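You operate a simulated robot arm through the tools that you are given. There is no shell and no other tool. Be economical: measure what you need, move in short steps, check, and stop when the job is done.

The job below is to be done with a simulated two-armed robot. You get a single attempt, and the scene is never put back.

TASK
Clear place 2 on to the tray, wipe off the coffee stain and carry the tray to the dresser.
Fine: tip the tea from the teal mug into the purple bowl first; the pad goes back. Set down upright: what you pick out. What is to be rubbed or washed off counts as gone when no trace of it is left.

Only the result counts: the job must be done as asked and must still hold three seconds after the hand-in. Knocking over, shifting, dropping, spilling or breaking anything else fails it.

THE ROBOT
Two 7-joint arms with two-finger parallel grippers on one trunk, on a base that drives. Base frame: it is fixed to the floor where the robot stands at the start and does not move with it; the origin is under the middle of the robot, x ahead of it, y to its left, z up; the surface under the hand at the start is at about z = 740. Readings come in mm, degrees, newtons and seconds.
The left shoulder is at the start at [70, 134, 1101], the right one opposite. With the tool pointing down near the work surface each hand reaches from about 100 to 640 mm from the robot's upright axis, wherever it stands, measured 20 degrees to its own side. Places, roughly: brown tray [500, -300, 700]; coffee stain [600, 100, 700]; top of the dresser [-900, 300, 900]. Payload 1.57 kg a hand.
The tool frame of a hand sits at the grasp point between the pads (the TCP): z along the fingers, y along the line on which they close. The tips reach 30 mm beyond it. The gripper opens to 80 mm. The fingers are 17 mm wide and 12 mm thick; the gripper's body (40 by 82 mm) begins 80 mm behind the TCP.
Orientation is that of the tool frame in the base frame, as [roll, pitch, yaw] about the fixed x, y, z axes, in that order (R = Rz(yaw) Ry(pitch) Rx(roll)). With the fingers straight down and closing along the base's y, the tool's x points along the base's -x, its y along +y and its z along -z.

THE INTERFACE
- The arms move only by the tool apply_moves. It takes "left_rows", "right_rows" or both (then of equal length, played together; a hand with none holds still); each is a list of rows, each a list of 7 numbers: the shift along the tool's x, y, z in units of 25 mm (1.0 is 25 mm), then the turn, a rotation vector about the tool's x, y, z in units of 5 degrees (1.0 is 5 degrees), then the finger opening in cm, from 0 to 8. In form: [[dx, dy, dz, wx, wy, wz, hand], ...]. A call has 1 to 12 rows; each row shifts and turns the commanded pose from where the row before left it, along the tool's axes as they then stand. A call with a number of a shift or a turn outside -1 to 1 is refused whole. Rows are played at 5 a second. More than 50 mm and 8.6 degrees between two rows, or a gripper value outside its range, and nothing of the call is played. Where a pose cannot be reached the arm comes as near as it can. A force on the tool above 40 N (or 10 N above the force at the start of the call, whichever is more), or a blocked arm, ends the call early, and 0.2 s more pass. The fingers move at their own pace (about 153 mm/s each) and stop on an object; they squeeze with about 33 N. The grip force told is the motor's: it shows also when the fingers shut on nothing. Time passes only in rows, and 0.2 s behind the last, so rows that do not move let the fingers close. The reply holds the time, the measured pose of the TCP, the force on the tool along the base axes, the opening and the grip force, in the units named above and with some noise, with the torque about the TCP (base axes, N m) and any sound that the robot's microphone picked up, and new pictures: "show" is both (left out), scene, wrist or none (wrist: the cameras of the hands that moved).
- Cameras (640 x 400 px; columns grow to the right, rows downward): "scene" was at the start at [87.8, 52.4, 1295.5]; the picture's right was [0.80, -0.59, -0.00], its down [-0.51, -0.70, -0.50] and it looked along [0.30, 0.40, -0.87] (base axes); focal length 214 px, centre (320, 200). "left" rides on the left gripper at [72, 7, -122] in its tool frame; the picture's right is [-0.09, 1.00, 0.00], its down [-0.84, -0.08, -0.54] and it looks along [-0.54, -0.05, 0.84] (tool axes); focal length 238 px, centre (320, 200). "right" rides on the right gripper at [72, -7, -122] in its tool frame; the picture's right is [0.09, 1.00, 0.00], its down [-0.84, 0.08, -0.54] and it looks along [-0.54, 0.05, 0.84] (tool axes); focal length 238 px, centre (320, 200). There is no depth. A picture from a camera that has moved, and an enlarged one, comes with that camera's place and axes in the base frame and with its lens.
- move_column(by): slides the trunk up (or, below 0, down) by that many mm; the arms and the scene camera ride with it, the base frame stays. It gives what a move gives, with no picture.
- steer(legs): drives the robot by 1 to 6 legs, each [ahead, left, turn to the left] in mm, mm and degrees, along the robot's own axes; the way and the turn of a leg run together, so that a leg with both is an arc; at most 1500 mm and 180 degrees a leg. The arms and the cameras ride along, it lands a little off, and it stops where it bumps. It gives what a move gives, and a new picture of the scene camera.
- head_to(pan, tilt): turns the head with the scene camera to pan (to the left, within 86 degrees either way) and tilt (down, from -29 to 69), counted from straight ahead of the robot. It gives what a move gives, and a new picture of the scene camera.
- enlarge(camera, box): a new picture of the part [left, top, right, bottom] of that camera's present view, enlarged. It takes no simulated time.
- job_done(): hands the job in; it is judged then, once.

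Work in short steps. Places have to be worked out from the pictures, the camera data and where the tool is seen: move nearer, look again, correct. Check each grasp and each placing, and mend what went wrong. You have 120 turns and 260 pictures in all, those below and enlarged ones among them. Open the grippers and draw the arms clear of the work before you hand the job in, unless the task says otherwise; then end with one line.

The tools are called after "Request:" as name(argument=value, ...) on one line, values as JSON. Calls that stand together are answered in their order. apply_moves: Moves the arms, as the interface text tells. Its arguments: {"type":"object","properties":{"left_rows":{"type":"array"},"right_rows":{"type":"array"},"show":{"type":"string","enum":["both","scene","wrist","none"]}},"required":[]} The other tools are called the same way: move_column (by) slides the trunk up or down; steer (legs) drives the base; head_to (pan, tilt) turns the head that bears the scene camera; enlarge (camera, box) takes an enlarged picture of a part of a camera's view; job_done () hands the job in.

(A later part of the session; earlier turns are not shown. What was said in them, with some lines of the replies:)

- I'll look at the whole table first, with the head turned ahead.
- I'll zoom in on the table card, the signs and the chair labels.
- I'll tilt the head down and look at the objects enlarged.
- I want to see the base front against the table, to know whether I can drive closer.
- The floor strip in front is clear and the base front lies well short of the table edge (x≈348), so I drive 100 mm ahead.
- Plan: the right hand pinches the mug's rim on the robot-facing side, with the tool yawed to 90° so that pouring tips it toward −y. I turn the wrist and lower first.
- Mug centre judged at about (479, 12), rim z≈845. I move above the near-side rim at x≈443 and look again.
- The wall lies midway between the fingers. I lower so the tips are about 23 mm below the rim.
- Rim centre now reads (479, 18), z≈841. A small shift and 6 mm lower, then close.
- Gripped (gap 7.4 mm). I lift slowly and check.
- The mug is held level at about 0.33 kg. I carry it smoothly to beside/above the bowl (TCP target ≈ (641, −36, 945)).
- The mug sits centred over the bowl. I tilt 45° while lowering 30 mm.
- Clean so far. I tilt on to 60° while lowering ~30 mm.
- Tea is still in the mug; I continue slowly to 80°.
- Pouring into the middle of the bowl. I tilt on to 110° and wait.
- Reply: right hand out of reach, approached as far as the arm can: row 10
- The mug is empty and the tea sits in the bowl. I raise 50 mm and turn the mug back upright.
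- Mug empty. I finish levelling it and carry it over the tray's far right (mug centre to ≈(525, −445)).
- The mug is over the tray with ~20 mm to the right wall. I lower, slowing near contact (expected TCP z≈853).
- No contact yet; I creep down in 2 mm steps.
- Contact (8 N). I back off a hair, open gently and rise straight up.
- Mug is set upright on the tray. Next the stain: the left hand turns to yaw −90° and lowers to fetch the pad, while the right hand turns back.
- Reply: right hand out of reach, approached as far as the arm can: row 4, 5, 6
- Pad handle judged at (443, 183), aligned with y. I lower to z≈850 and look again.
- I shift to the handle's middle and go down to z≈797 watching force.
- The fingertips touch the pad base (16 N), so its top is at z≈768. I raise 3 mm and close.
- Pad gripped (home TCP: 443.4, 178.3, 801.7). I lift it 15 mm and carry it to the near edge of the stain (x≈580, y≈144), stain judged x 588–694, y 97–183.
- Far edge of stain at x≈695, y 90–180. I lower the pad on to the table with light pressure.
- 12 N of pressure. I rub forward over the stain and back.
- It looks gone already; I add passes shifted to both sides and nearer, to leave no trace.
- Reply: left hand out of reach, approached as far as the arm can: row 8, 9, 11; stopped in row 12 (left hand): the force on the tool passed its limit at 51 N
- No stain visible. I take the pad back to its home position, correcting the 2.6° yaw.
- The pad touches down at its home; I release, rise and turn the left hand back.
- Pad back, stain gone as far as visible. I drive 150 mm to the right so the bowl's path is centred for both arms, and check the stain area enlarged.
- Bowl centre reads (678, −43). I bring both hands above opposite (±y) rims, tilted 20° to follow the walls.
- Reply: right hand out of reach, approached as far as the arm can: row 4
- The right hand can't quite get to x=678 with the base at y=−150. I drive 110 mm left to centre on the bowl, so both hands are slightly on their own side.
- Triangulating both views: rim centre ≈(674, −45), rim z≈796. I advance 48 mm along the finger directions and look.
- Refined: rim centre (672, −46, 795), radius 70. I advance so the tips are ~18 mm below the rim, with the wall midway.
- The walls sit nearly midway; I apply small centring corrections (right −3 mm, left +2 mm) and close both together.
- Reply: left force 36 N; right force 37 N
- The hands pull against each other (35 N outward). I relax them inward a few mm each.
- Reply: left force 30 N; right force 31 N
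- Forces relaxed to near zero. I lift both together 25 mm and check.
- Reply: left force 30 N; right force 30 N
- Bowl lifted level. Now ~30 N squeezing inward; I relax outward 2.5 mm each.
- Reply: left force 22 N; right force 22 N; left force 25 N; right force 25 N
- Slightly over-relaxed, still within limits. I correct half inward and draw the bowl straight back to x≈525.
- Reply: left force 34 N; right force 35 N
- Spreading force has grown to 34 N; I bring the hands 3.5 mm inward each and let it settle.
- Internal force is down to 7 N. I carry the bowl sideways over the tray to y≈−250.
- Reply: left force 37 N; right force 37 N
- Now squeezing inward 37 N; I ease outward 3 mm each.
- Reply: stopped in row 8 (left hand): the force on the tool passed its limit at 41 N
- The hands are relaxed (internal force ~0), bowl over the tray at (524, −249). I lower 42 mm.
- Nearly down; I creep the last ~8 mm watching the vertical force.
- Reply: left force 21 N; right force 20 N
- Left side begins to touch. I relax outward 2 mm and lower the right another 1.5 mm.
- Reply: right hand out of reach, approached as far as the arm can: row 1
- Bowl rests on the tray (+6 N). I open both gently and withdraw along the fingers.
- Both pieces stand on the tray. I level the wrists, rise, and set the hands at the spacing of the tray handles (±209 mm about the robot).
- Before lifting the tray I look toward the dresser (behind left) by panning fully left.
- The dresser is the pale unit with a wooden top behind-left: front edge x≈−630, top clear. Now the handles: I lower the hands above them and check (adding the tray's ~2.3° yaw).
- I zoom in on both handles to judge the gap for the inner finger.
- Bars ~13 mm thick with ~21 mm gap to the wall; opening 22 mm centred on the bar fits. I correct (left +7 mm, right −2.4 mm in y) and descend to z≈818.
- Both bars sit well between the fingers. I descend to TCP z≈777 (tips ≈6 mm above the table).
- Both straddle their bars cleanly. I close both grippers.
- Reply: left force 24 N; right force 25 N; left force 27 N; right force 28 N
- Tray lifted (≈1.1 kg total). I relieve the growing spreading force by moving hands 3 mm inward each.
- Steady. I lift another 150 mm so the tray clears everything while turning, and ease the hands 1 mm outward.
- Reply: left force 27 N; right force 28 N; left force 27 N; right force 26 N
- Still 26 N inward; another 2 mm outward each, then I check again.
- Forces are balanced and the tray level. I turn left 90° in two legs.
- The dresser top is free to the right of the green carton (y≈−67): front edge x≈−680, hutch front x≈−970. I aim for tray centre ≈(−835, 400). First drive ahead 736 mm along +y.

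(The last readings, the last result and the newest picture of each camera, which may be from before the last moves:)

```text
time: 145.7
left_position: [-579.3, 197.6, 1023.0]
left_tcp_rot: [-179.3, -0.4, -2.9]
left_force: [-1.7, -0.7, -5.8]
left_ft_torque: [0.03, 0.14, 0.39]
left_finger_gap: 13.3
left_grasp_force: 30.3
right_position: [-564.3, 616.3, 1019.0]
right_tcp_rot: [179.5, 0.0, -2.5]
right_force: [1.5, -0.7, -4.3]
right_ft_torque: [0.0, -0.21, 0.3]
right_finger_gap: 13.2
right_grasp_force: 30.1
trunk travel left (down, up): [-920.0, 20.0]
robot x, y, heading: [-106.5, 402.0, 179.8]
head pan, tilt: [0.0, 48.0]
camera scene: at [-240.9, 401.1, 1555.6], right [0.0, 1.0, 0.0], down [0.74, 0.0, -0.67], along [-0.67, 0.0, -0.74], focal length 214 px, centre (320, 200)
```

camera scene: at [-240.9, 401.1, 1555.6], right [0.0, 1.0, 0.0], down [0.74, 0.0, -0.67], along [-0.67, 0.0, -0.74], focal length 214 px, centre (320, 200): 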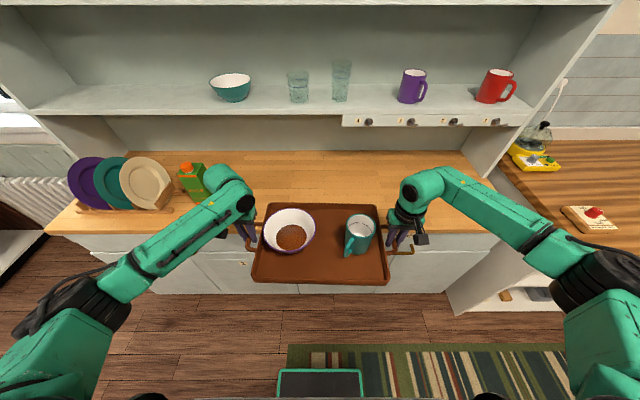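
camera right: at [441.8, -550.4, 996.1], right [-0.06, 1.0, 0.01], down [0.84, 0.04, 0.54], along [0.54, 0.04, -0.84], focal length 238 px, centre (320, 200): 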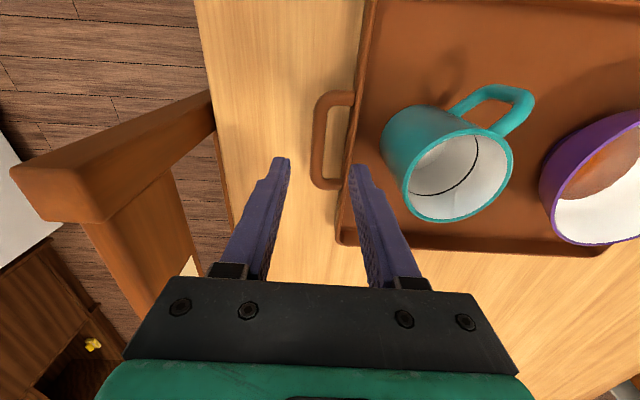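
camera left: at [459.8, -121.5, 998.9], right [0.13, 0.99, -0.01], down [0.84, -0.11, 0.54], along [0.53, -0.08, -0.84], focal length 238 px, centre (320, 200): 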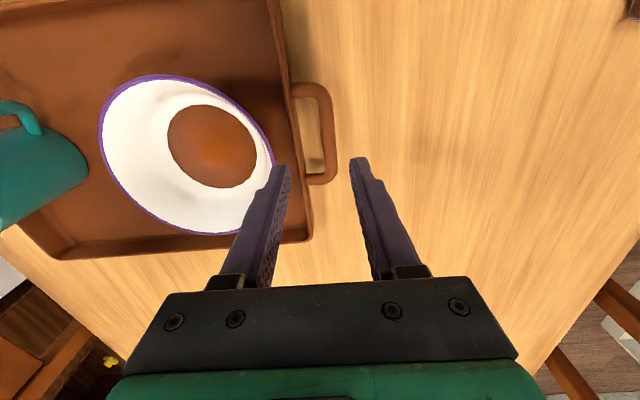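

Facing the dresser, tray clear of carton and hutch. I drive ahead 280 mm, bringing the tray centre to x≈−850.

Request:
steer(legs=[[200, 0, 0], [80, 0, 0]])

Request:
head_to(pan=40, tilt=45)

```text
time: 148.0
left_position: [-849.4, 198.5, 1025.9]
left_tcp_rot: [-179.2, -0.1, -2.8]
left_force: [-1.2, 0.6, -5.0]
left_ft_torque: [-0.04, -0.06, 0.41]
left_finger_gap: 13.3
left_grasp_force: 30.0
right_position: [-835.9, 618.0, 1024.9]
right_tcp_rot: [179.4, 0.3, -2.4]
right_force: [3.0, -0.8, -4.2]
right_ft_torque: [-0.01, 0.09, 0.26]
right_finger_gap: 13.1
right_grasp_force: 29.6
trunk travel left (down, up): [-920.0, 20.0]
robot x, y, heading: [-386.1, 405.0, 180.2]
head pan, tilt: [0.0, 48.0]
camera scene: at [-508.2, 402.4, 1556.6], right [0.0, 1.0, 0.0], down [0.74, 0.0, -0.67], along [-0.67, 0.0, -0.74], focal length 214 px, centre (320, 200)
```

scene: 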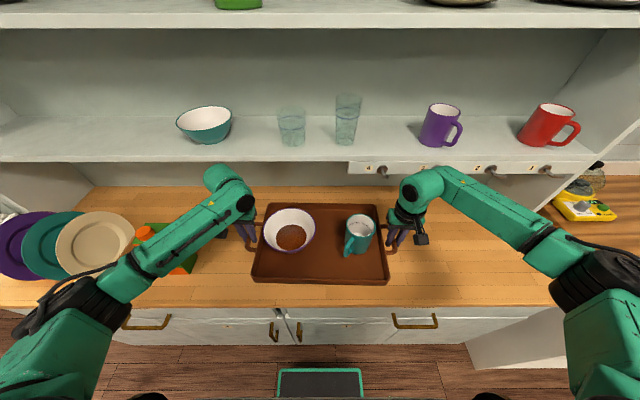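

```text
time: 149.1
left_position: [-855.8, 197.9, 1023.0]
left_tcp_rot: [-179.2, -0.5, -2.8]
left_force: [-1.8, 0.9, -4.8]
left_ft_torque: [0.01, 0.03, 0.42]
left_finger_gap: 13.0
left_grasp_force: 30.0
right_position: [-841.4, 618.7, 1018.8]
right_tcp_rot: [179.4, -0.1, -2.4]
right_force: [1.3, -0.1, -5.0]
right_ft_torque: [0.0, -0.05, 0.27]
right_finger_gap: 13.2
right_grasp_force: 29.6
trunk travel left (down, up): [-920.0, 20.0]
robot x, y, heading: [-385.8, 404.9, 179.9]
head pan, tilt: [40.0, 45.0]
camera scene: at [-502.3, 350.2, 1559.8], right [-0.64, 0.77, 0.0], down [0.54, 0.45, -0.71], along [-0.54, -0.45, -0.71], focal length 214 px, centre (320, 200)
```

scene: 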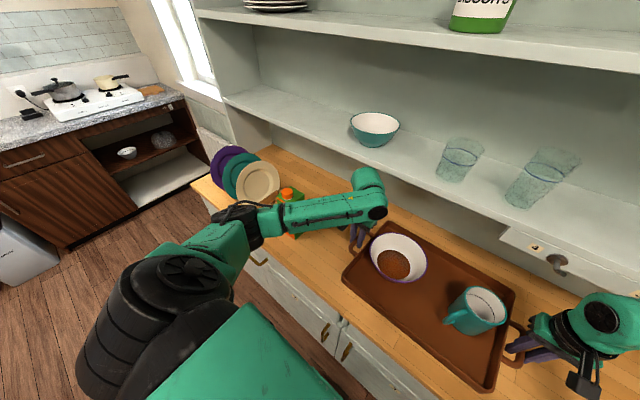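

Triangulated: left elbow and forearm stay ~100 mm clear of the carton. I lower with the column by 75 mm and look.

Request:
move_column(by=-75)

Request:
head_to(pan=0, tilt=55)

Request:
enlarge(camera="left", box=[0, 0, 640, 400])

```text
time: 150.2
left_position: [-856.2, 197.0, 947.6]
left_tcp_rot: [-179.2, -0.4, -2.9]
left_force: [-1.9, 0.2, -4.8]
left_ft_torque: [0.02, 0.04, 0.37]
left_finger_gap: 13.7
left_grasp_force: 30.4
right_position: [-841.3, 616.9, 945.4]
right_tcp_rot: [179.4, -0.1, -2.5]
right_force: [2.0, -0.4, -4.8]
right_ft_torque: [-0.01, -0.14, 0.32]
right_finger_gap: 13.3
right_grasp_force: 29.6
trunk travel left (down, up): [-845.0, 95.0]
robot x, y, heading: [-384.5, 397.7, 179.7]
head pan, tilt: [40.0, 45.0]
```

```text
time: 151.2
left_position: [-856.5, 197.4, 948.2]
left_tcp_rot: [-179.1, -0.5, -2.9]
left_force: [-2.1, 0.9, -4.9]
left_ft_torque: [0.02, -0.03, 0.38]
left_finger_gap: 13.4
left_grasp_force: 30.9
right_position: [-841.9, 616.7, 944.9]
right_tcp_rot: [179.4, 0.0, -2.3]
right_force: [2.0, -0.8, -4.8]
right_ft_torque: [0.02, 0.04, 0.26]
right_finger_gap: 13.4
right_grasp_force: 30.1
trunk travel left (down, up): [-845.0, 95.0]
robot x, y, heading: [-384.1, 404.0, 179.8]
head pan, tilt: [0.0, 55.0]
camera scene: at [-512.3, 402.3, 1471.3], right [0.0, 1.0, 0.0], down [0.82, 0.0, -0.57], along [-0.57, 0.0, -0.82], focal length 214 px, centre (320, 200)
```

scene: 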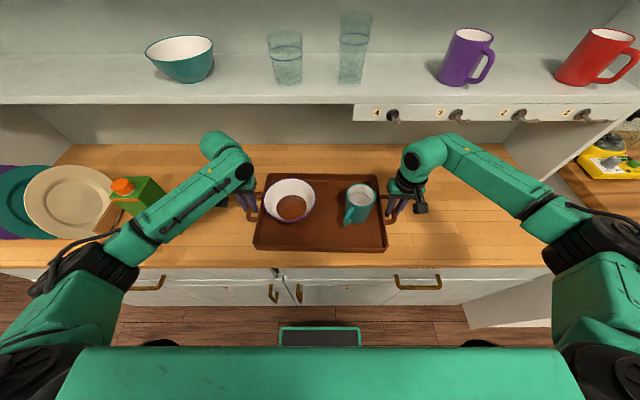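

```text
1.00 times, centred on (320, 200) of left (not enlarged: the box is as wide or as high as the picture)
camera zoom: at [-785.8, 185.1, 1069.9], right [-0.14, -0.99, -0.01], down [-0.84, 0.11, 0.54], along [-0.53, 0.09, -0.84], focal length 238 px, centre (320, 200)
```

zoom: 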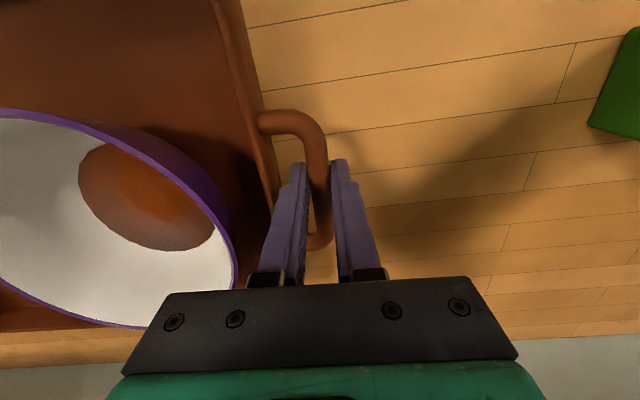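

Counter front edge x≈−697, shelf front x≈−1015 (underside z≈1171). Tray's near edge is only ~24 mm inside, so I go 18 mm further ahead, then lower 20 mm.

Request:
steer(legs=[[18, 0, 0]])

Request:
move_column(by=-15)

```text
time: 152.0
left_position: [-871.2, 197.8, 949.7]
left_tcp_rot: [-179.2, -0.2, -2.8]
left_force: [-1.0, 0.4, -4.1]
left_ft_torque: [-0.01, -0.02, 0.4]
left_finger_gap: 13.5
left_grasp_force: 30.2
right_position: [-856.6, 617.4, 946.2]
right_tcp_rot: [179.4, 0.1, -2.4]
right_force: [1.4, 0.1, -5.1]
right_ft_torque: [0.01, 0.02, 0.27]
right_finger_gap: 13.3
right_grasp_force: 29.9
trunk travel left (down, up): [-845.0, 95.0]
robot x, y, heading: [-401.2, 402.3, 180.0]
head pan, tilt: [0.0, 55.0]
camera scene: at [-524.4, 402.5, 1471.9], right [0.0, 1.0, 0.0], down [0.82, 0.0, -0.58], along [-0.58, 0.0, -0.82], focal length 214 px, centre (320, 200)
```

scene: 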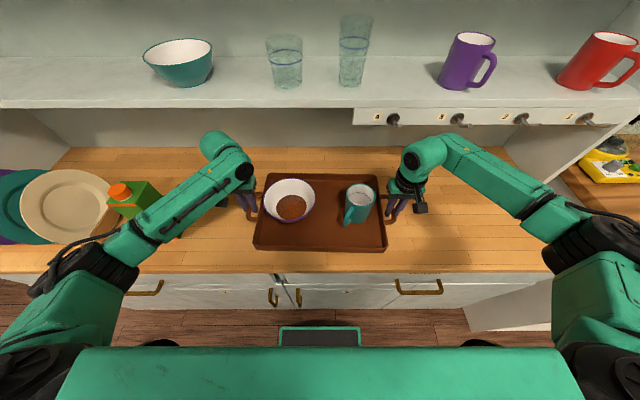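

```text
time: 152.7
left_position: [-874.8, 198.0, 932.5]
left_tcp_rot: [-179.2, -0.4, -2.8]
left_force: [-0.9, 0.5, -4.9]
left_ft_torque: [-0.02, -0.11, 0.43]
left_finger_gap: 13.4
left_grasp_force: 29.7
right_position: [-858.5, 617.0, 930.6]
right_tcp_rot: [179.4, -0.1, -2.4]
right_force: [2.1, -0.7, -5.3]
right_ft_torque: [0.05, 0.07, 0.28]
right_finger_gap: 13.2
right_grasp_force: 29.6
trunk travel left (down, up): [-830.0, 110.0]
robot x, y, heading: [-403.6, 406.4, 179.7]
head pan, tilt: [0.0, 55.0]
```

No contact at tray-bottom z≈895. I keep lowering in small steps.

Request:
move_column(by=-8)

Request:
move_column(by=-6)

Request:
move_column(by=-5)

```text
time: 153.2
left_position: [-874.2, 197.3, 925.1]
left_tcp_rot: [-179.2, -0.4, -2.8]
left_force: [-1.1, 0.5, -4.7]
left_ft_torque: [0.05, 0.06, 0.36]
left_finger_gap: 13.6
left_grasp_force: 30.6
right_position: [-859.5, 617.7, 922.0]
right_tcp_rot: [179.4, 0.0, -2.4]
right_force: [1.9, -1.3, -4.2]
right_ft_torque: [-0.02, -0.1, 0.27]
right_finger_gap: 13.5
right_grasp_force: 30.5
trunk travel left (down, up): [-822.0, 118.0]
robot x, y, heading: [-401.9, 399.1, 179.8]
head pan, tilt: [0.0, 55.0]
```

```text
time: 153.8
left_position: [-875.0, 198.1, 918.4]
left_tcp_rot: [-179.3, -0.4, -2.8]
left_force: [-1.0, 1.7, -5.1]
left_ft_torque: [0.0, 0.12, 0.39]
left_finger_gap: 13.3
left_grasp_force: 29.8
right_position: [-860.4, 617.3, 917.1]
right_tcp_rot: [179.4, -0.1, -2.4]
right_force: [1.6, -0.6, -5.3]
right_ft_torque: [-0.01, -0.15, 0.27]
right_finger_gap: 13.4
right_grasp_force: 30.1
trunk travel left (down, up): [-816.0, 124.0]
robot x, y, heading: [-407.4, 404.6, 179.8]
head pan, tilt: [0.0, 55.0]
```

```text
time: 154.3
left_position: [-875.4, 196.6, 914.5]
left_tcp_rot: [-179.2, -0.5, -2.8]
left_force: [-1.5, 1.0, -5.3]
left_ft_torque: [0.04, 0.06, 0.41]
left_finger_gap: 13.2
left_grasp_force: 29.4
right_position: [-860.1, 617.7, 911.1]
right_tcp_rot: [179.3, -0.2, -2.5]
right_force: [2.3, -0.9, -4.6]
right_ft_torque: [-0.01, -0.08, 0.3]
right_finger_gap: 13.2
right_grasp_force: 30.2
trunk travel left (down, up): [-811.0, 129.0]
robot x, y, heading: [-406.3, 400.5, 179.8]
head pan, tilt: [0.0, 55.0]
```

Bottom now ≈875, no contact yet. More 5 mm steps.

Request:
move_column(by=-5)

Request:
move_column(by=-5)

Request:
enlarge(camera="left", box=[200, 80, 420, 260])

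```text
time: 154.9
left_position: [-875.1, 197.4, 908.4]
left_tcp_rot: [-179.3, -0.5, -2.7]
left_force: [-0.8, 1.4, -5.2]
left_ft_torque: [0.05, -0.05, 0.38]
left_finger_gap: 13.7
left_grasp_force: 30.4
right_position: [-859.7, 617.7, 905.7]
right_tcp_rot: [179.4, -0.1, -2.4]
right_force: [0.9, -1.7, -5.1]
right_ft_torque: [-0.01, -0.02, 0.28]
right_finger_gap: 13.2
right_grasp_force: 30.4
trunk travel left (down, up): [-806.0, 134.0]
robot x, y, heading: [-406.8, 403.9, 179.8]
head pan, tilt: [0.0, 55.0]
```

```text
time: 155.4
left_position: [-875.0, 197.7, 903.1]
left_tcp_rot: [-179.2, -0.4, -2.8]
left_force: [-0.9, 0.5, -4.7]
left_ft_torque: [0.01, -0.07, 0.41]
left_finger_gap: 13.4
left_grasp_force: 29.6
right_position: [-859.1, 617.4, 900.7]
right_tcp_rot: [179.4, -0.1, -2.4]
right_force: [2.1, -0.5, -5.5]
right_ft_torque: [-0.02, 0.01, 0.25]
right_finger_gap: 13.0
right_grasp_force: 30.0
trunk travel left (down, up): [-801.0, 139.0]
robot x, y, heading: [-400.9, 405.1, 179.8]
head pan, tilt: [0.0, 55.0]
```

```text
2.22 times, centred on (310, 170) of left
camera zoom: at [-803.9, 185.2, 1025.8], right [-0.14, -0.99, -0.01], down [-0.84, 0.11, 0.54], along [-0.53, 0.09, -0.84], focal length 530 px, centre (342, 267)
```

zoom: 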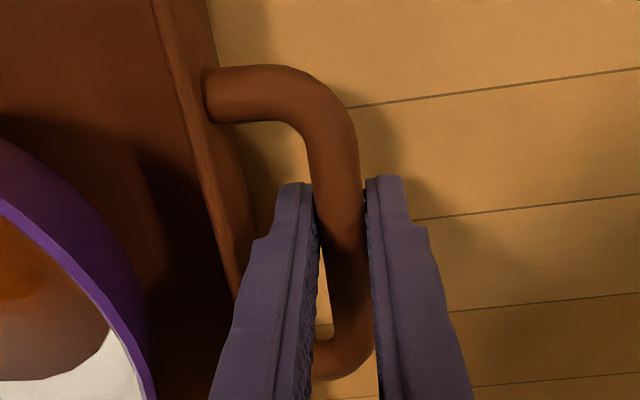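

Shadows are closing in; a few more steps.

Request:
move_column(by=-4)

Request:
move_column(by=-4)

Request:
move_column(by=-3)

```text
time: 155.9
left_position: [-873.1, 197.3, 897.7]
left_tcp_rot: [-179.2, -0.5, -2.8]
left_force: [-1.7, 0.3, -4.7]
left_ft_torque: [0.01, -0.06, 0.38]
left_finger_gap: 13.3
left_grasp_force: 30.1
right_position: [-860.6, 618.6, 896.3]
right_tcp_rot: [179.4, -0.1, -2.4]
right_force: [2.3, -0.4, -4.8]
right_ft_torque: [-0.03, 0.01, 0.25]
right_finger_gap: 13.6
right_grasp_force: 29.7
trunk travel left (down, up): [-797.0, 143.0]
robot x, y, heading: [-400.5, 400.1, 180.0]
head pan, tilt: [0.0, 55.0]
```

```text
time: 156.5
left_position: [-873.9, 197.2, 898.3]
left_tcp_rot: [-179.3, 0.0, -2.7]
left_force: [-5.7, 0.6, 12.5]
left_ft_torque: [-0.04, -0.44, 0.35]
left_finger_gap: 13.1
left_grasp_force: 30.2
right_position: [-859.4, 618.1, 896.0]
right_tcp_rot: [179.2, 0.2, -2.5]
right_force: [-4.3, 1.3, 12.3]
right_ft_torque: [-0.02, -0.55, 0.25]
right_finger_gap: 13.2
right_grasp_force: 29.5
trunk travel left (down, up): [-793.0, 147.0]
robot x, y, heading: [-401.6, 403.2, 179.9]
head pan, tilt: [0.0, 55.0]
```

```text
time: 157.0
left_position: [-873.0, 198.5, 896.5]
left_tcp_rot: [-179.2, 0.2, -2.7]
left_force: [-10.9, -1.4, 26.9]
left_ft_torque: [-0.01, 0.16, 0.59]
left_finger_gap: 13.9
left_grasp_force: 30.1
right_position: [-859.3, 617.7, 894.7]
right_tcp_rot: [179.2, 0.4, -2.5]
right_force: [-9.2, 2.1, 28.0]
right_ft_torque: [-0.02, 0.11, 0.51]
right_finger_gap: 13.9
right_grasp_force: 30.2
trunk travel left (down, up): [-790.0, 150.0]
robot x, y, heading: [-404.2, 403.5, 179.6]
head pan, tilt: [0.0, 55.0]
```

Contact on the counter (27 N each). I raise the column 5 mm to relieve, check, then open the grippers.

Request:
move_column(by=5)

Request:
apply_moves(left_rows=[[0, 0, 0, 0, 0, 0, 1.7], [0, 0, 0, 0, 0, 0, 2.2], [0, 0, 0, 0, 0, 0, 2.2]], right_rows=[[0, 0, 0, 0, 0, 0, 1.7], [0, 0, 0, 0, 0, 0, 2.2], [0, 0, 0, 0, 0, 0, 2.2]], show="both")

Request:
enlarge(camera="left", box=[200, 80, 420, 260])

Request:
enlarge(camera="right", box=[200, 80, 420, 260])

```text
time: 157.5
left_position: [-871.4, 198.4, 897.1]
left_tcp_rot: [-179.2, -0.5, -2.8]
left_force: [-3.7, 0.4, 5.9]
left_ft_torque: [-0.01, 0.35, 0.35]
left_finger_gap: 13.4
left_grasp_force: 30.1
right_position: [-855.5, 617.0, 893.4]
right_tcp_rot: [179.5, -0.2, -2.4]
right_force: [-0.1, -1.1, 2.3]
right_ft_torque: [-0.01, 0.43, 0.18]
right_finger_gap: 13.5
right_grasp_force: 30.0
trunk travel left (down, up): [-795.0, 145.0]
robot x, y, heading: [-405.2, 402.6, 179.6]
head pan, tilt: [0.0, 55.0]
```

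```text
time: 158.3
left_position: [-872.0, 198.3, 898.3]
left_tcp_rot: [-179.2, -0.4, -2.8]
left_force: [0.3, 0.4, 0.1]
left_ft_torque: [-0.01, -0.02, 0.03]
left_finger_gap: 21.9
left_grasp_force: 0.1
right_position: [-859.2, 618.2, 896.5]
right_tcp_rot: [179.4, 0.0, -2.3]
right_force: [-0.1, 0.1, -0.3]
right_ft_torque: [-0.02, -0.01, 0.03]
right_finger_gap: 21.9
right_grasp_force: 0.1
trunk travel left (down, up): [-795.0, 145.0]
robot x, y, heading: [-409.2, 403.1, 179.6]
head pan, tilt: [0.0, 55.0]
camera scene: at [-528.4, 402.5, 1421.5], right [0.0, 1.0, 0.0], down [0.82, 0.0, -0.57], along [-0.57, 0.0, -0.82], focal length 214 px, centre (320, 200)
camera right: at [-787.2, 622.5, 1015.8], right [0.05, -1.0, 0.01], down [-0.84, -0.04, 0.54], along [-0.54, -0.04, -0.84], focal length 238 px, centre (320, 200)
camera left: at [-802.3, 185.2, 1020.4], right [-0.14, -0.99, -0.01], down [-0.84, 0.11, 0.54], along [-0.53, 0.09, -0.84], focal length 238 px, centre (320, 200)
```

scene: 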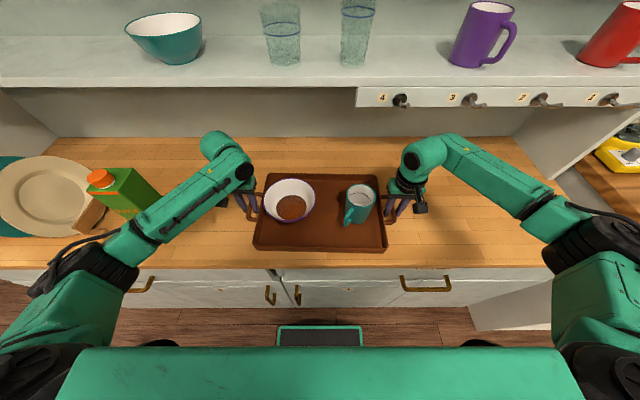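
right: 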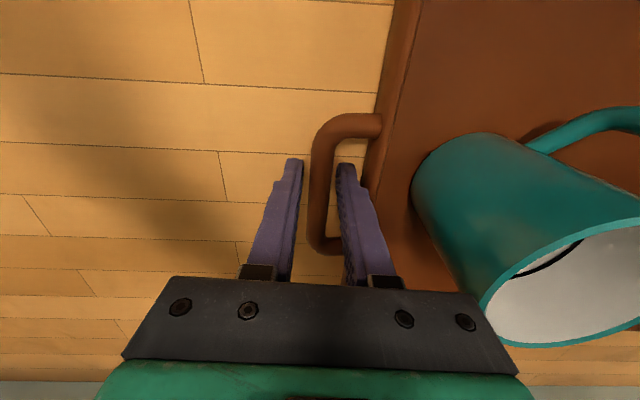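
left: 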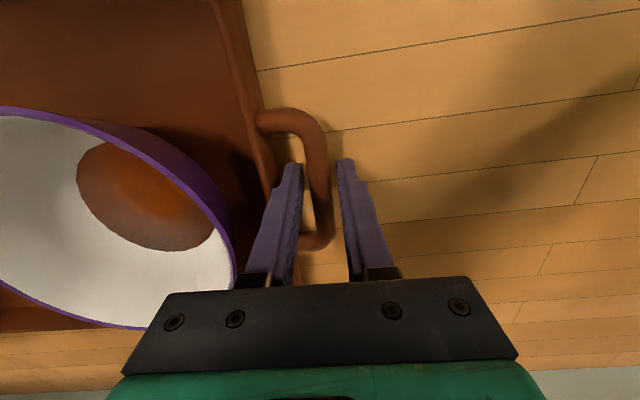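

```text
2.22 times, centred on (310, 170) of left
camera zoom: at [-802.3, 185.2, 1020.4], right [-0.14, -0.99, -0.01], down [-0.84, 0.11, 0.54], along [-0.53, 0.09, -0.84], focal length 530 px, centre (342, 267)
```

zoom: 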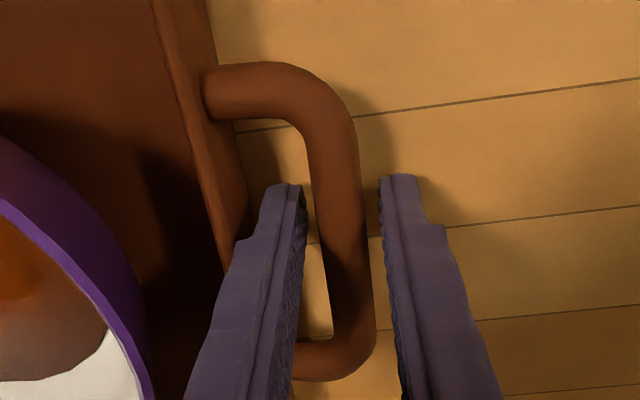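

```text
2.22 times, centred on (310, 170) of right
camera zoom: at [-787.2, 622.5, 1015.8], right [0.05, -1.0, 0.01], down [-0.84, -0.04, 0.54], along [-0.54, -0.04, -0.84], focal length 530 px, centre (342, 267)
```

zoom: 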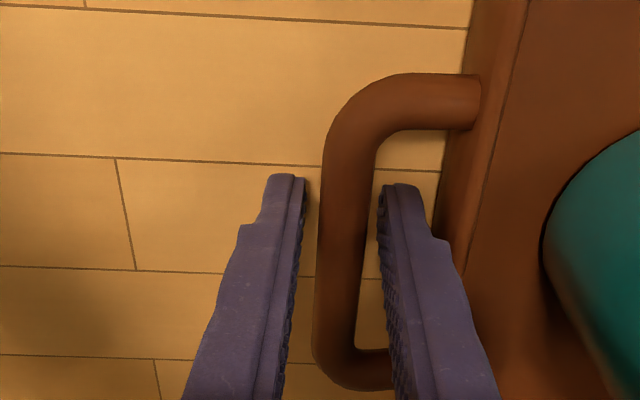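

Both handles are free. I raise straight up 80 mm with the column, then back away.

Request:
move_column(by=80)

Request:
steer(legs=[[-300, 0, 0]])

Request:
enlarge(camera="scene", box=[200, 60, 480, 260])

```text
time: 159.5
left_position: [-873.2, 197.5, 978.2]
left_tcp_rot: [-179.2, -0.4, -2.8]
left_force: [0.2, 0.5, 0.2]
left_ft_torque: [-0.02, 0.0, 0.03]
left_finger_gap: 22.2
left_grasp_force: 0.1
right_position: [-859.5, 617.2, 976.6]
right_tcp_rot: [179.4, -0.1, -2.4]
right_force: [0.4, -1.1, -0.4]
right_ft_torque: [-0.01, 0.04, -0.02]
right_finger_gap: 21.9
right_grasp_force: 0.1
trunk travel left (down, up): [-875.0, 65.0]
robot x, y, heading: [-404.8, 404.3, 179.7]
head pan, tilt: [0.0, 55.0]
```

```text
time: 161.5
left_position: [-572.9, 195.6, 977.4]
left_tcp_rot: [-179.2, -0.5, -2.7]
left_force: [0.5, -0.7, 0.5]
left_ft_torque: [0.02, -0.03, 0.0]
left_finger_gap: 22.0
left_grasp_force: 0.0
right_position: [-559.8, 614.9, 974.5]
right_tcp_rot: [179.5, -0.1, -2.3]
right_force: [-0.6, 1.0, 0.2]
right_ft_torque: [0.02, 0.0, -0.03]
right_finger_gap: 22.1
right_grasp_force: 0.1
trunk travel left (down, up): [-875.0, 65.0]
robot x, y, heading: [-101.6, 403.5, 179.9]
head pan, tilt: [0.0, 55.0]
camera scene: at [-229.5, 401.6, 1501.3], right [0.0, 1.0, 0.0], down [0.82, 0.0, -0.57], along [-0.57, 0.0, -0.82], focal length 214 px, centre (320, 200)
```

scene: 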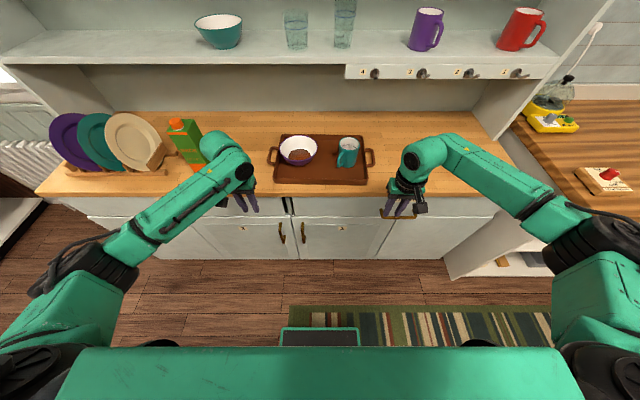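

```text
2.00 times, centred on (340, 160) of scene
camera zoom: at [-229.5, 401.6, 1501.3], right [0.0, 1.0, 0.0], down [0.82, 0.0, -0.57], along [-0.57, 0.0, -0.82], focal length 429 px, centre (280, 280)
```

zoom: 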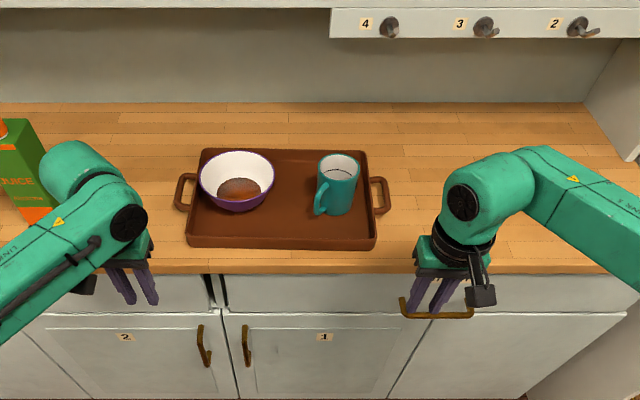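

The tray stands well on the dresser, both pieces upright. I turn back 90° to double-check the table for stain traces and the pad.

Request:
steer(legs=[[0, 0, -90]])

Request:
head_to(pan=-80, tilt=40)

Request:
enlarge(camera="scene", box=[200, 80, 480, 280])

```text
time: 165.8
left_position: [-299.2, 877.2, 978.1]
left_tcp_rot: [-179.2, -0.4, -94.0]
left_force: [0.2, 0.1, 0.4]
left_ft_torque: [0.0, -0.01, 0.01]
left_finger_gap: 22.0
left_grasp_force: 0.0
right_position: [120.3, 853.0, 976.2]
right_tcp_rot: [179.4, 0.0, -93.6]
right_force: [-0.3, -0.8, 0.3]
right_ft_torque: [-0.02, 0.02, 0.0]
right_finger_gap: 22.2
right_grasp_force: 0.1
trunk travel left (down, up): [-875.0, 65.0]
robot x, y, heading: [-103.2, 405.3, 88.8]
head pan, tilt: [0.0, 55.0]
camera scene: at [-102.2, 524.0, 1501.5], right [1.0, -0.02, 0.0], down [-0.02, -0.82, -0.57], along [0.01, 0.57, -0.82], focal length 214 px, centre (320, 200)
```

scene: 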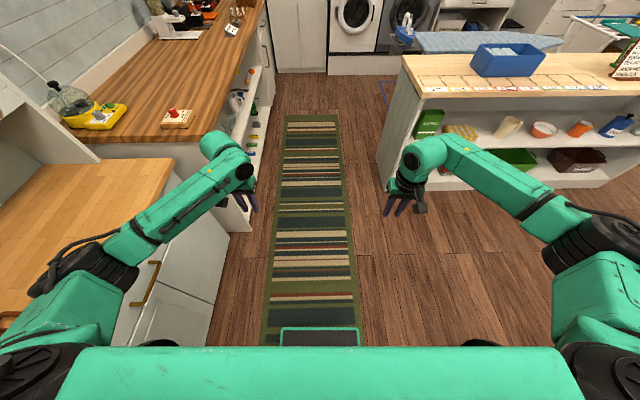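

```text
time: 167.3
left_position: [-298.6, 875.9, 978.3]
left_tcp_rot: [-179.2, -0.5, -93.9]
left_force: [-0.1, -0.2, 0.3]
left_ft_torque: [0.04, 0.0, 0.02]
left_finger_gap: 22.0
left_grasp_force: 0.1
right_position: [121.4, 853.0, 974.5]
right_tcp_rot: [179.4, 0.0, -93.6]
right_force: [-0.1, 0.1, 0.2]
right_ft_torque: [-0.01, -0.03, 0.0]
right_finger_gap: 21.7
right_grasp_force: 0.1
trunk travel left (down, up): [-875.0, 65.0]
robot x, y, heading: [-103.2, 403.5, 88.5]
head pan, tilt: [-80.0, 40.0]
camera scene: at [-19.6, 464.8, 1522.2], right [0.15, -0.99, 0.0], down [-0.64, -0.1, -0.77], along [0.76, 0.12, -0.64], focal length 214 px, centre (320, 200)
```

scene: 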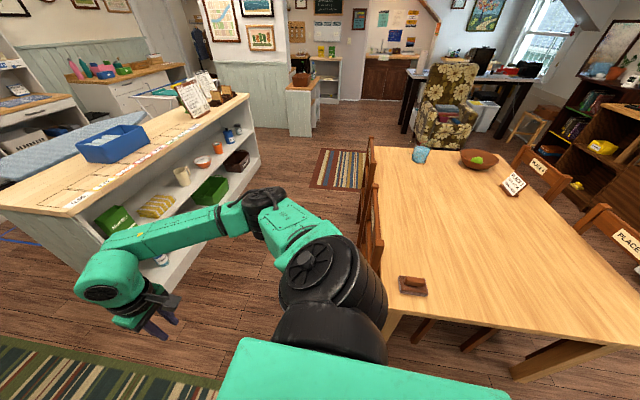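

```text
2.00 times, centred on (340, 180) of scene
camera zoom: at [-19.6, 464.8, 1522.2], right [0.15, -0.99, 0.0], down [-0.64, -0.1, -0.77], along [0.76, 0.12, -0.64], focal length 429 px, centre (280, 240)
```

zoom: 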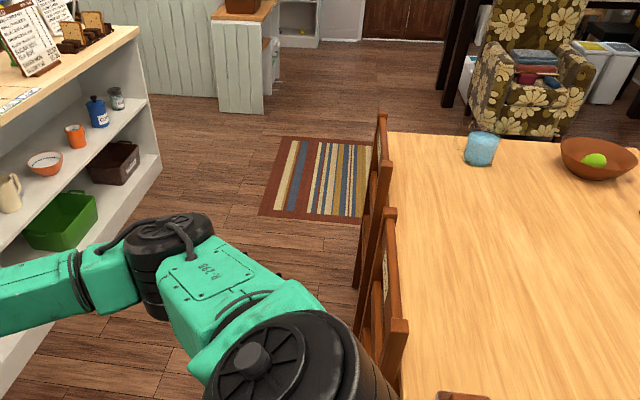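

The table is clean, the pad is home and nothing else has moved. One last close-up of the stain area.

Request:
enlarge(camera="scene", box=[370, 180, 530, 300])

```text
3.33 times, centred on (450, 240) of scene
camera zoom: at [-19.6, 464.8, 1522.2], right [0.15, -0.99, 0.0], down [-0.64, -0.1, -0.77], along [0.76, 0.12, -0.64], focal length 715 px, centre (-113, 67)
```

zoom: 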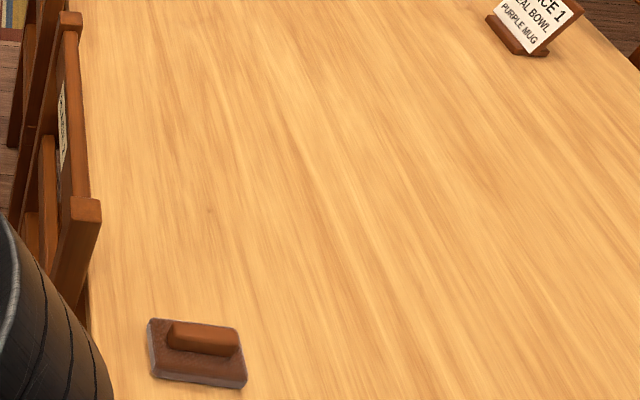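

No trace of the stain is left. The arms are clear of the work, so I open the grippers and hand in.

Request:
apply_moves(left_rows=[[0, 0, 0, 0, 0, 0, 8], [0, 0, 0, 0, 0, 0, 8]], right_rows=[[0, 0, 0, 0, 0, 0, 8], [0, 0, 0, 0, 0, 0, 8]], show="none")

Request:
job_done()

```text
time: 167.9
left_position: [-298.8, 876.8, 978.2]
left_tcp_rot: [-179.2, -0.4, -93.9]
left_force: [0.0, -0.3, 0.0]
left_ft_torque: [0.0, -0.01, -0.01]
left_finger_gap: 79.9
left_grasp_force: 0.1
right_position: [121.1, 854.7, 976.1]
right_tcp_rot: [179.4, 0.0, -93.6]
right_force: [0.8, 0.1, 0.8]
right_ft_torque: [-0.04, -0.01, 0.0]
right_finger_gap: 79.8
right_grasp_force: 0.1
trunk travel left (down, up): [-875.0, 65.0]
robot x, y, heading: [-101.7, 406.7, 88.7]
head pan, tilt: [-80.0, 40.0]
```

```text
The job is handed in.
```

I tipped the tea into the purple bowl, set the mug and bowl upright on the tray, wiped off the coffee stain with no trace left in a close-up, put the pad back in its place, set the tray on the dresser, and handed the job in.
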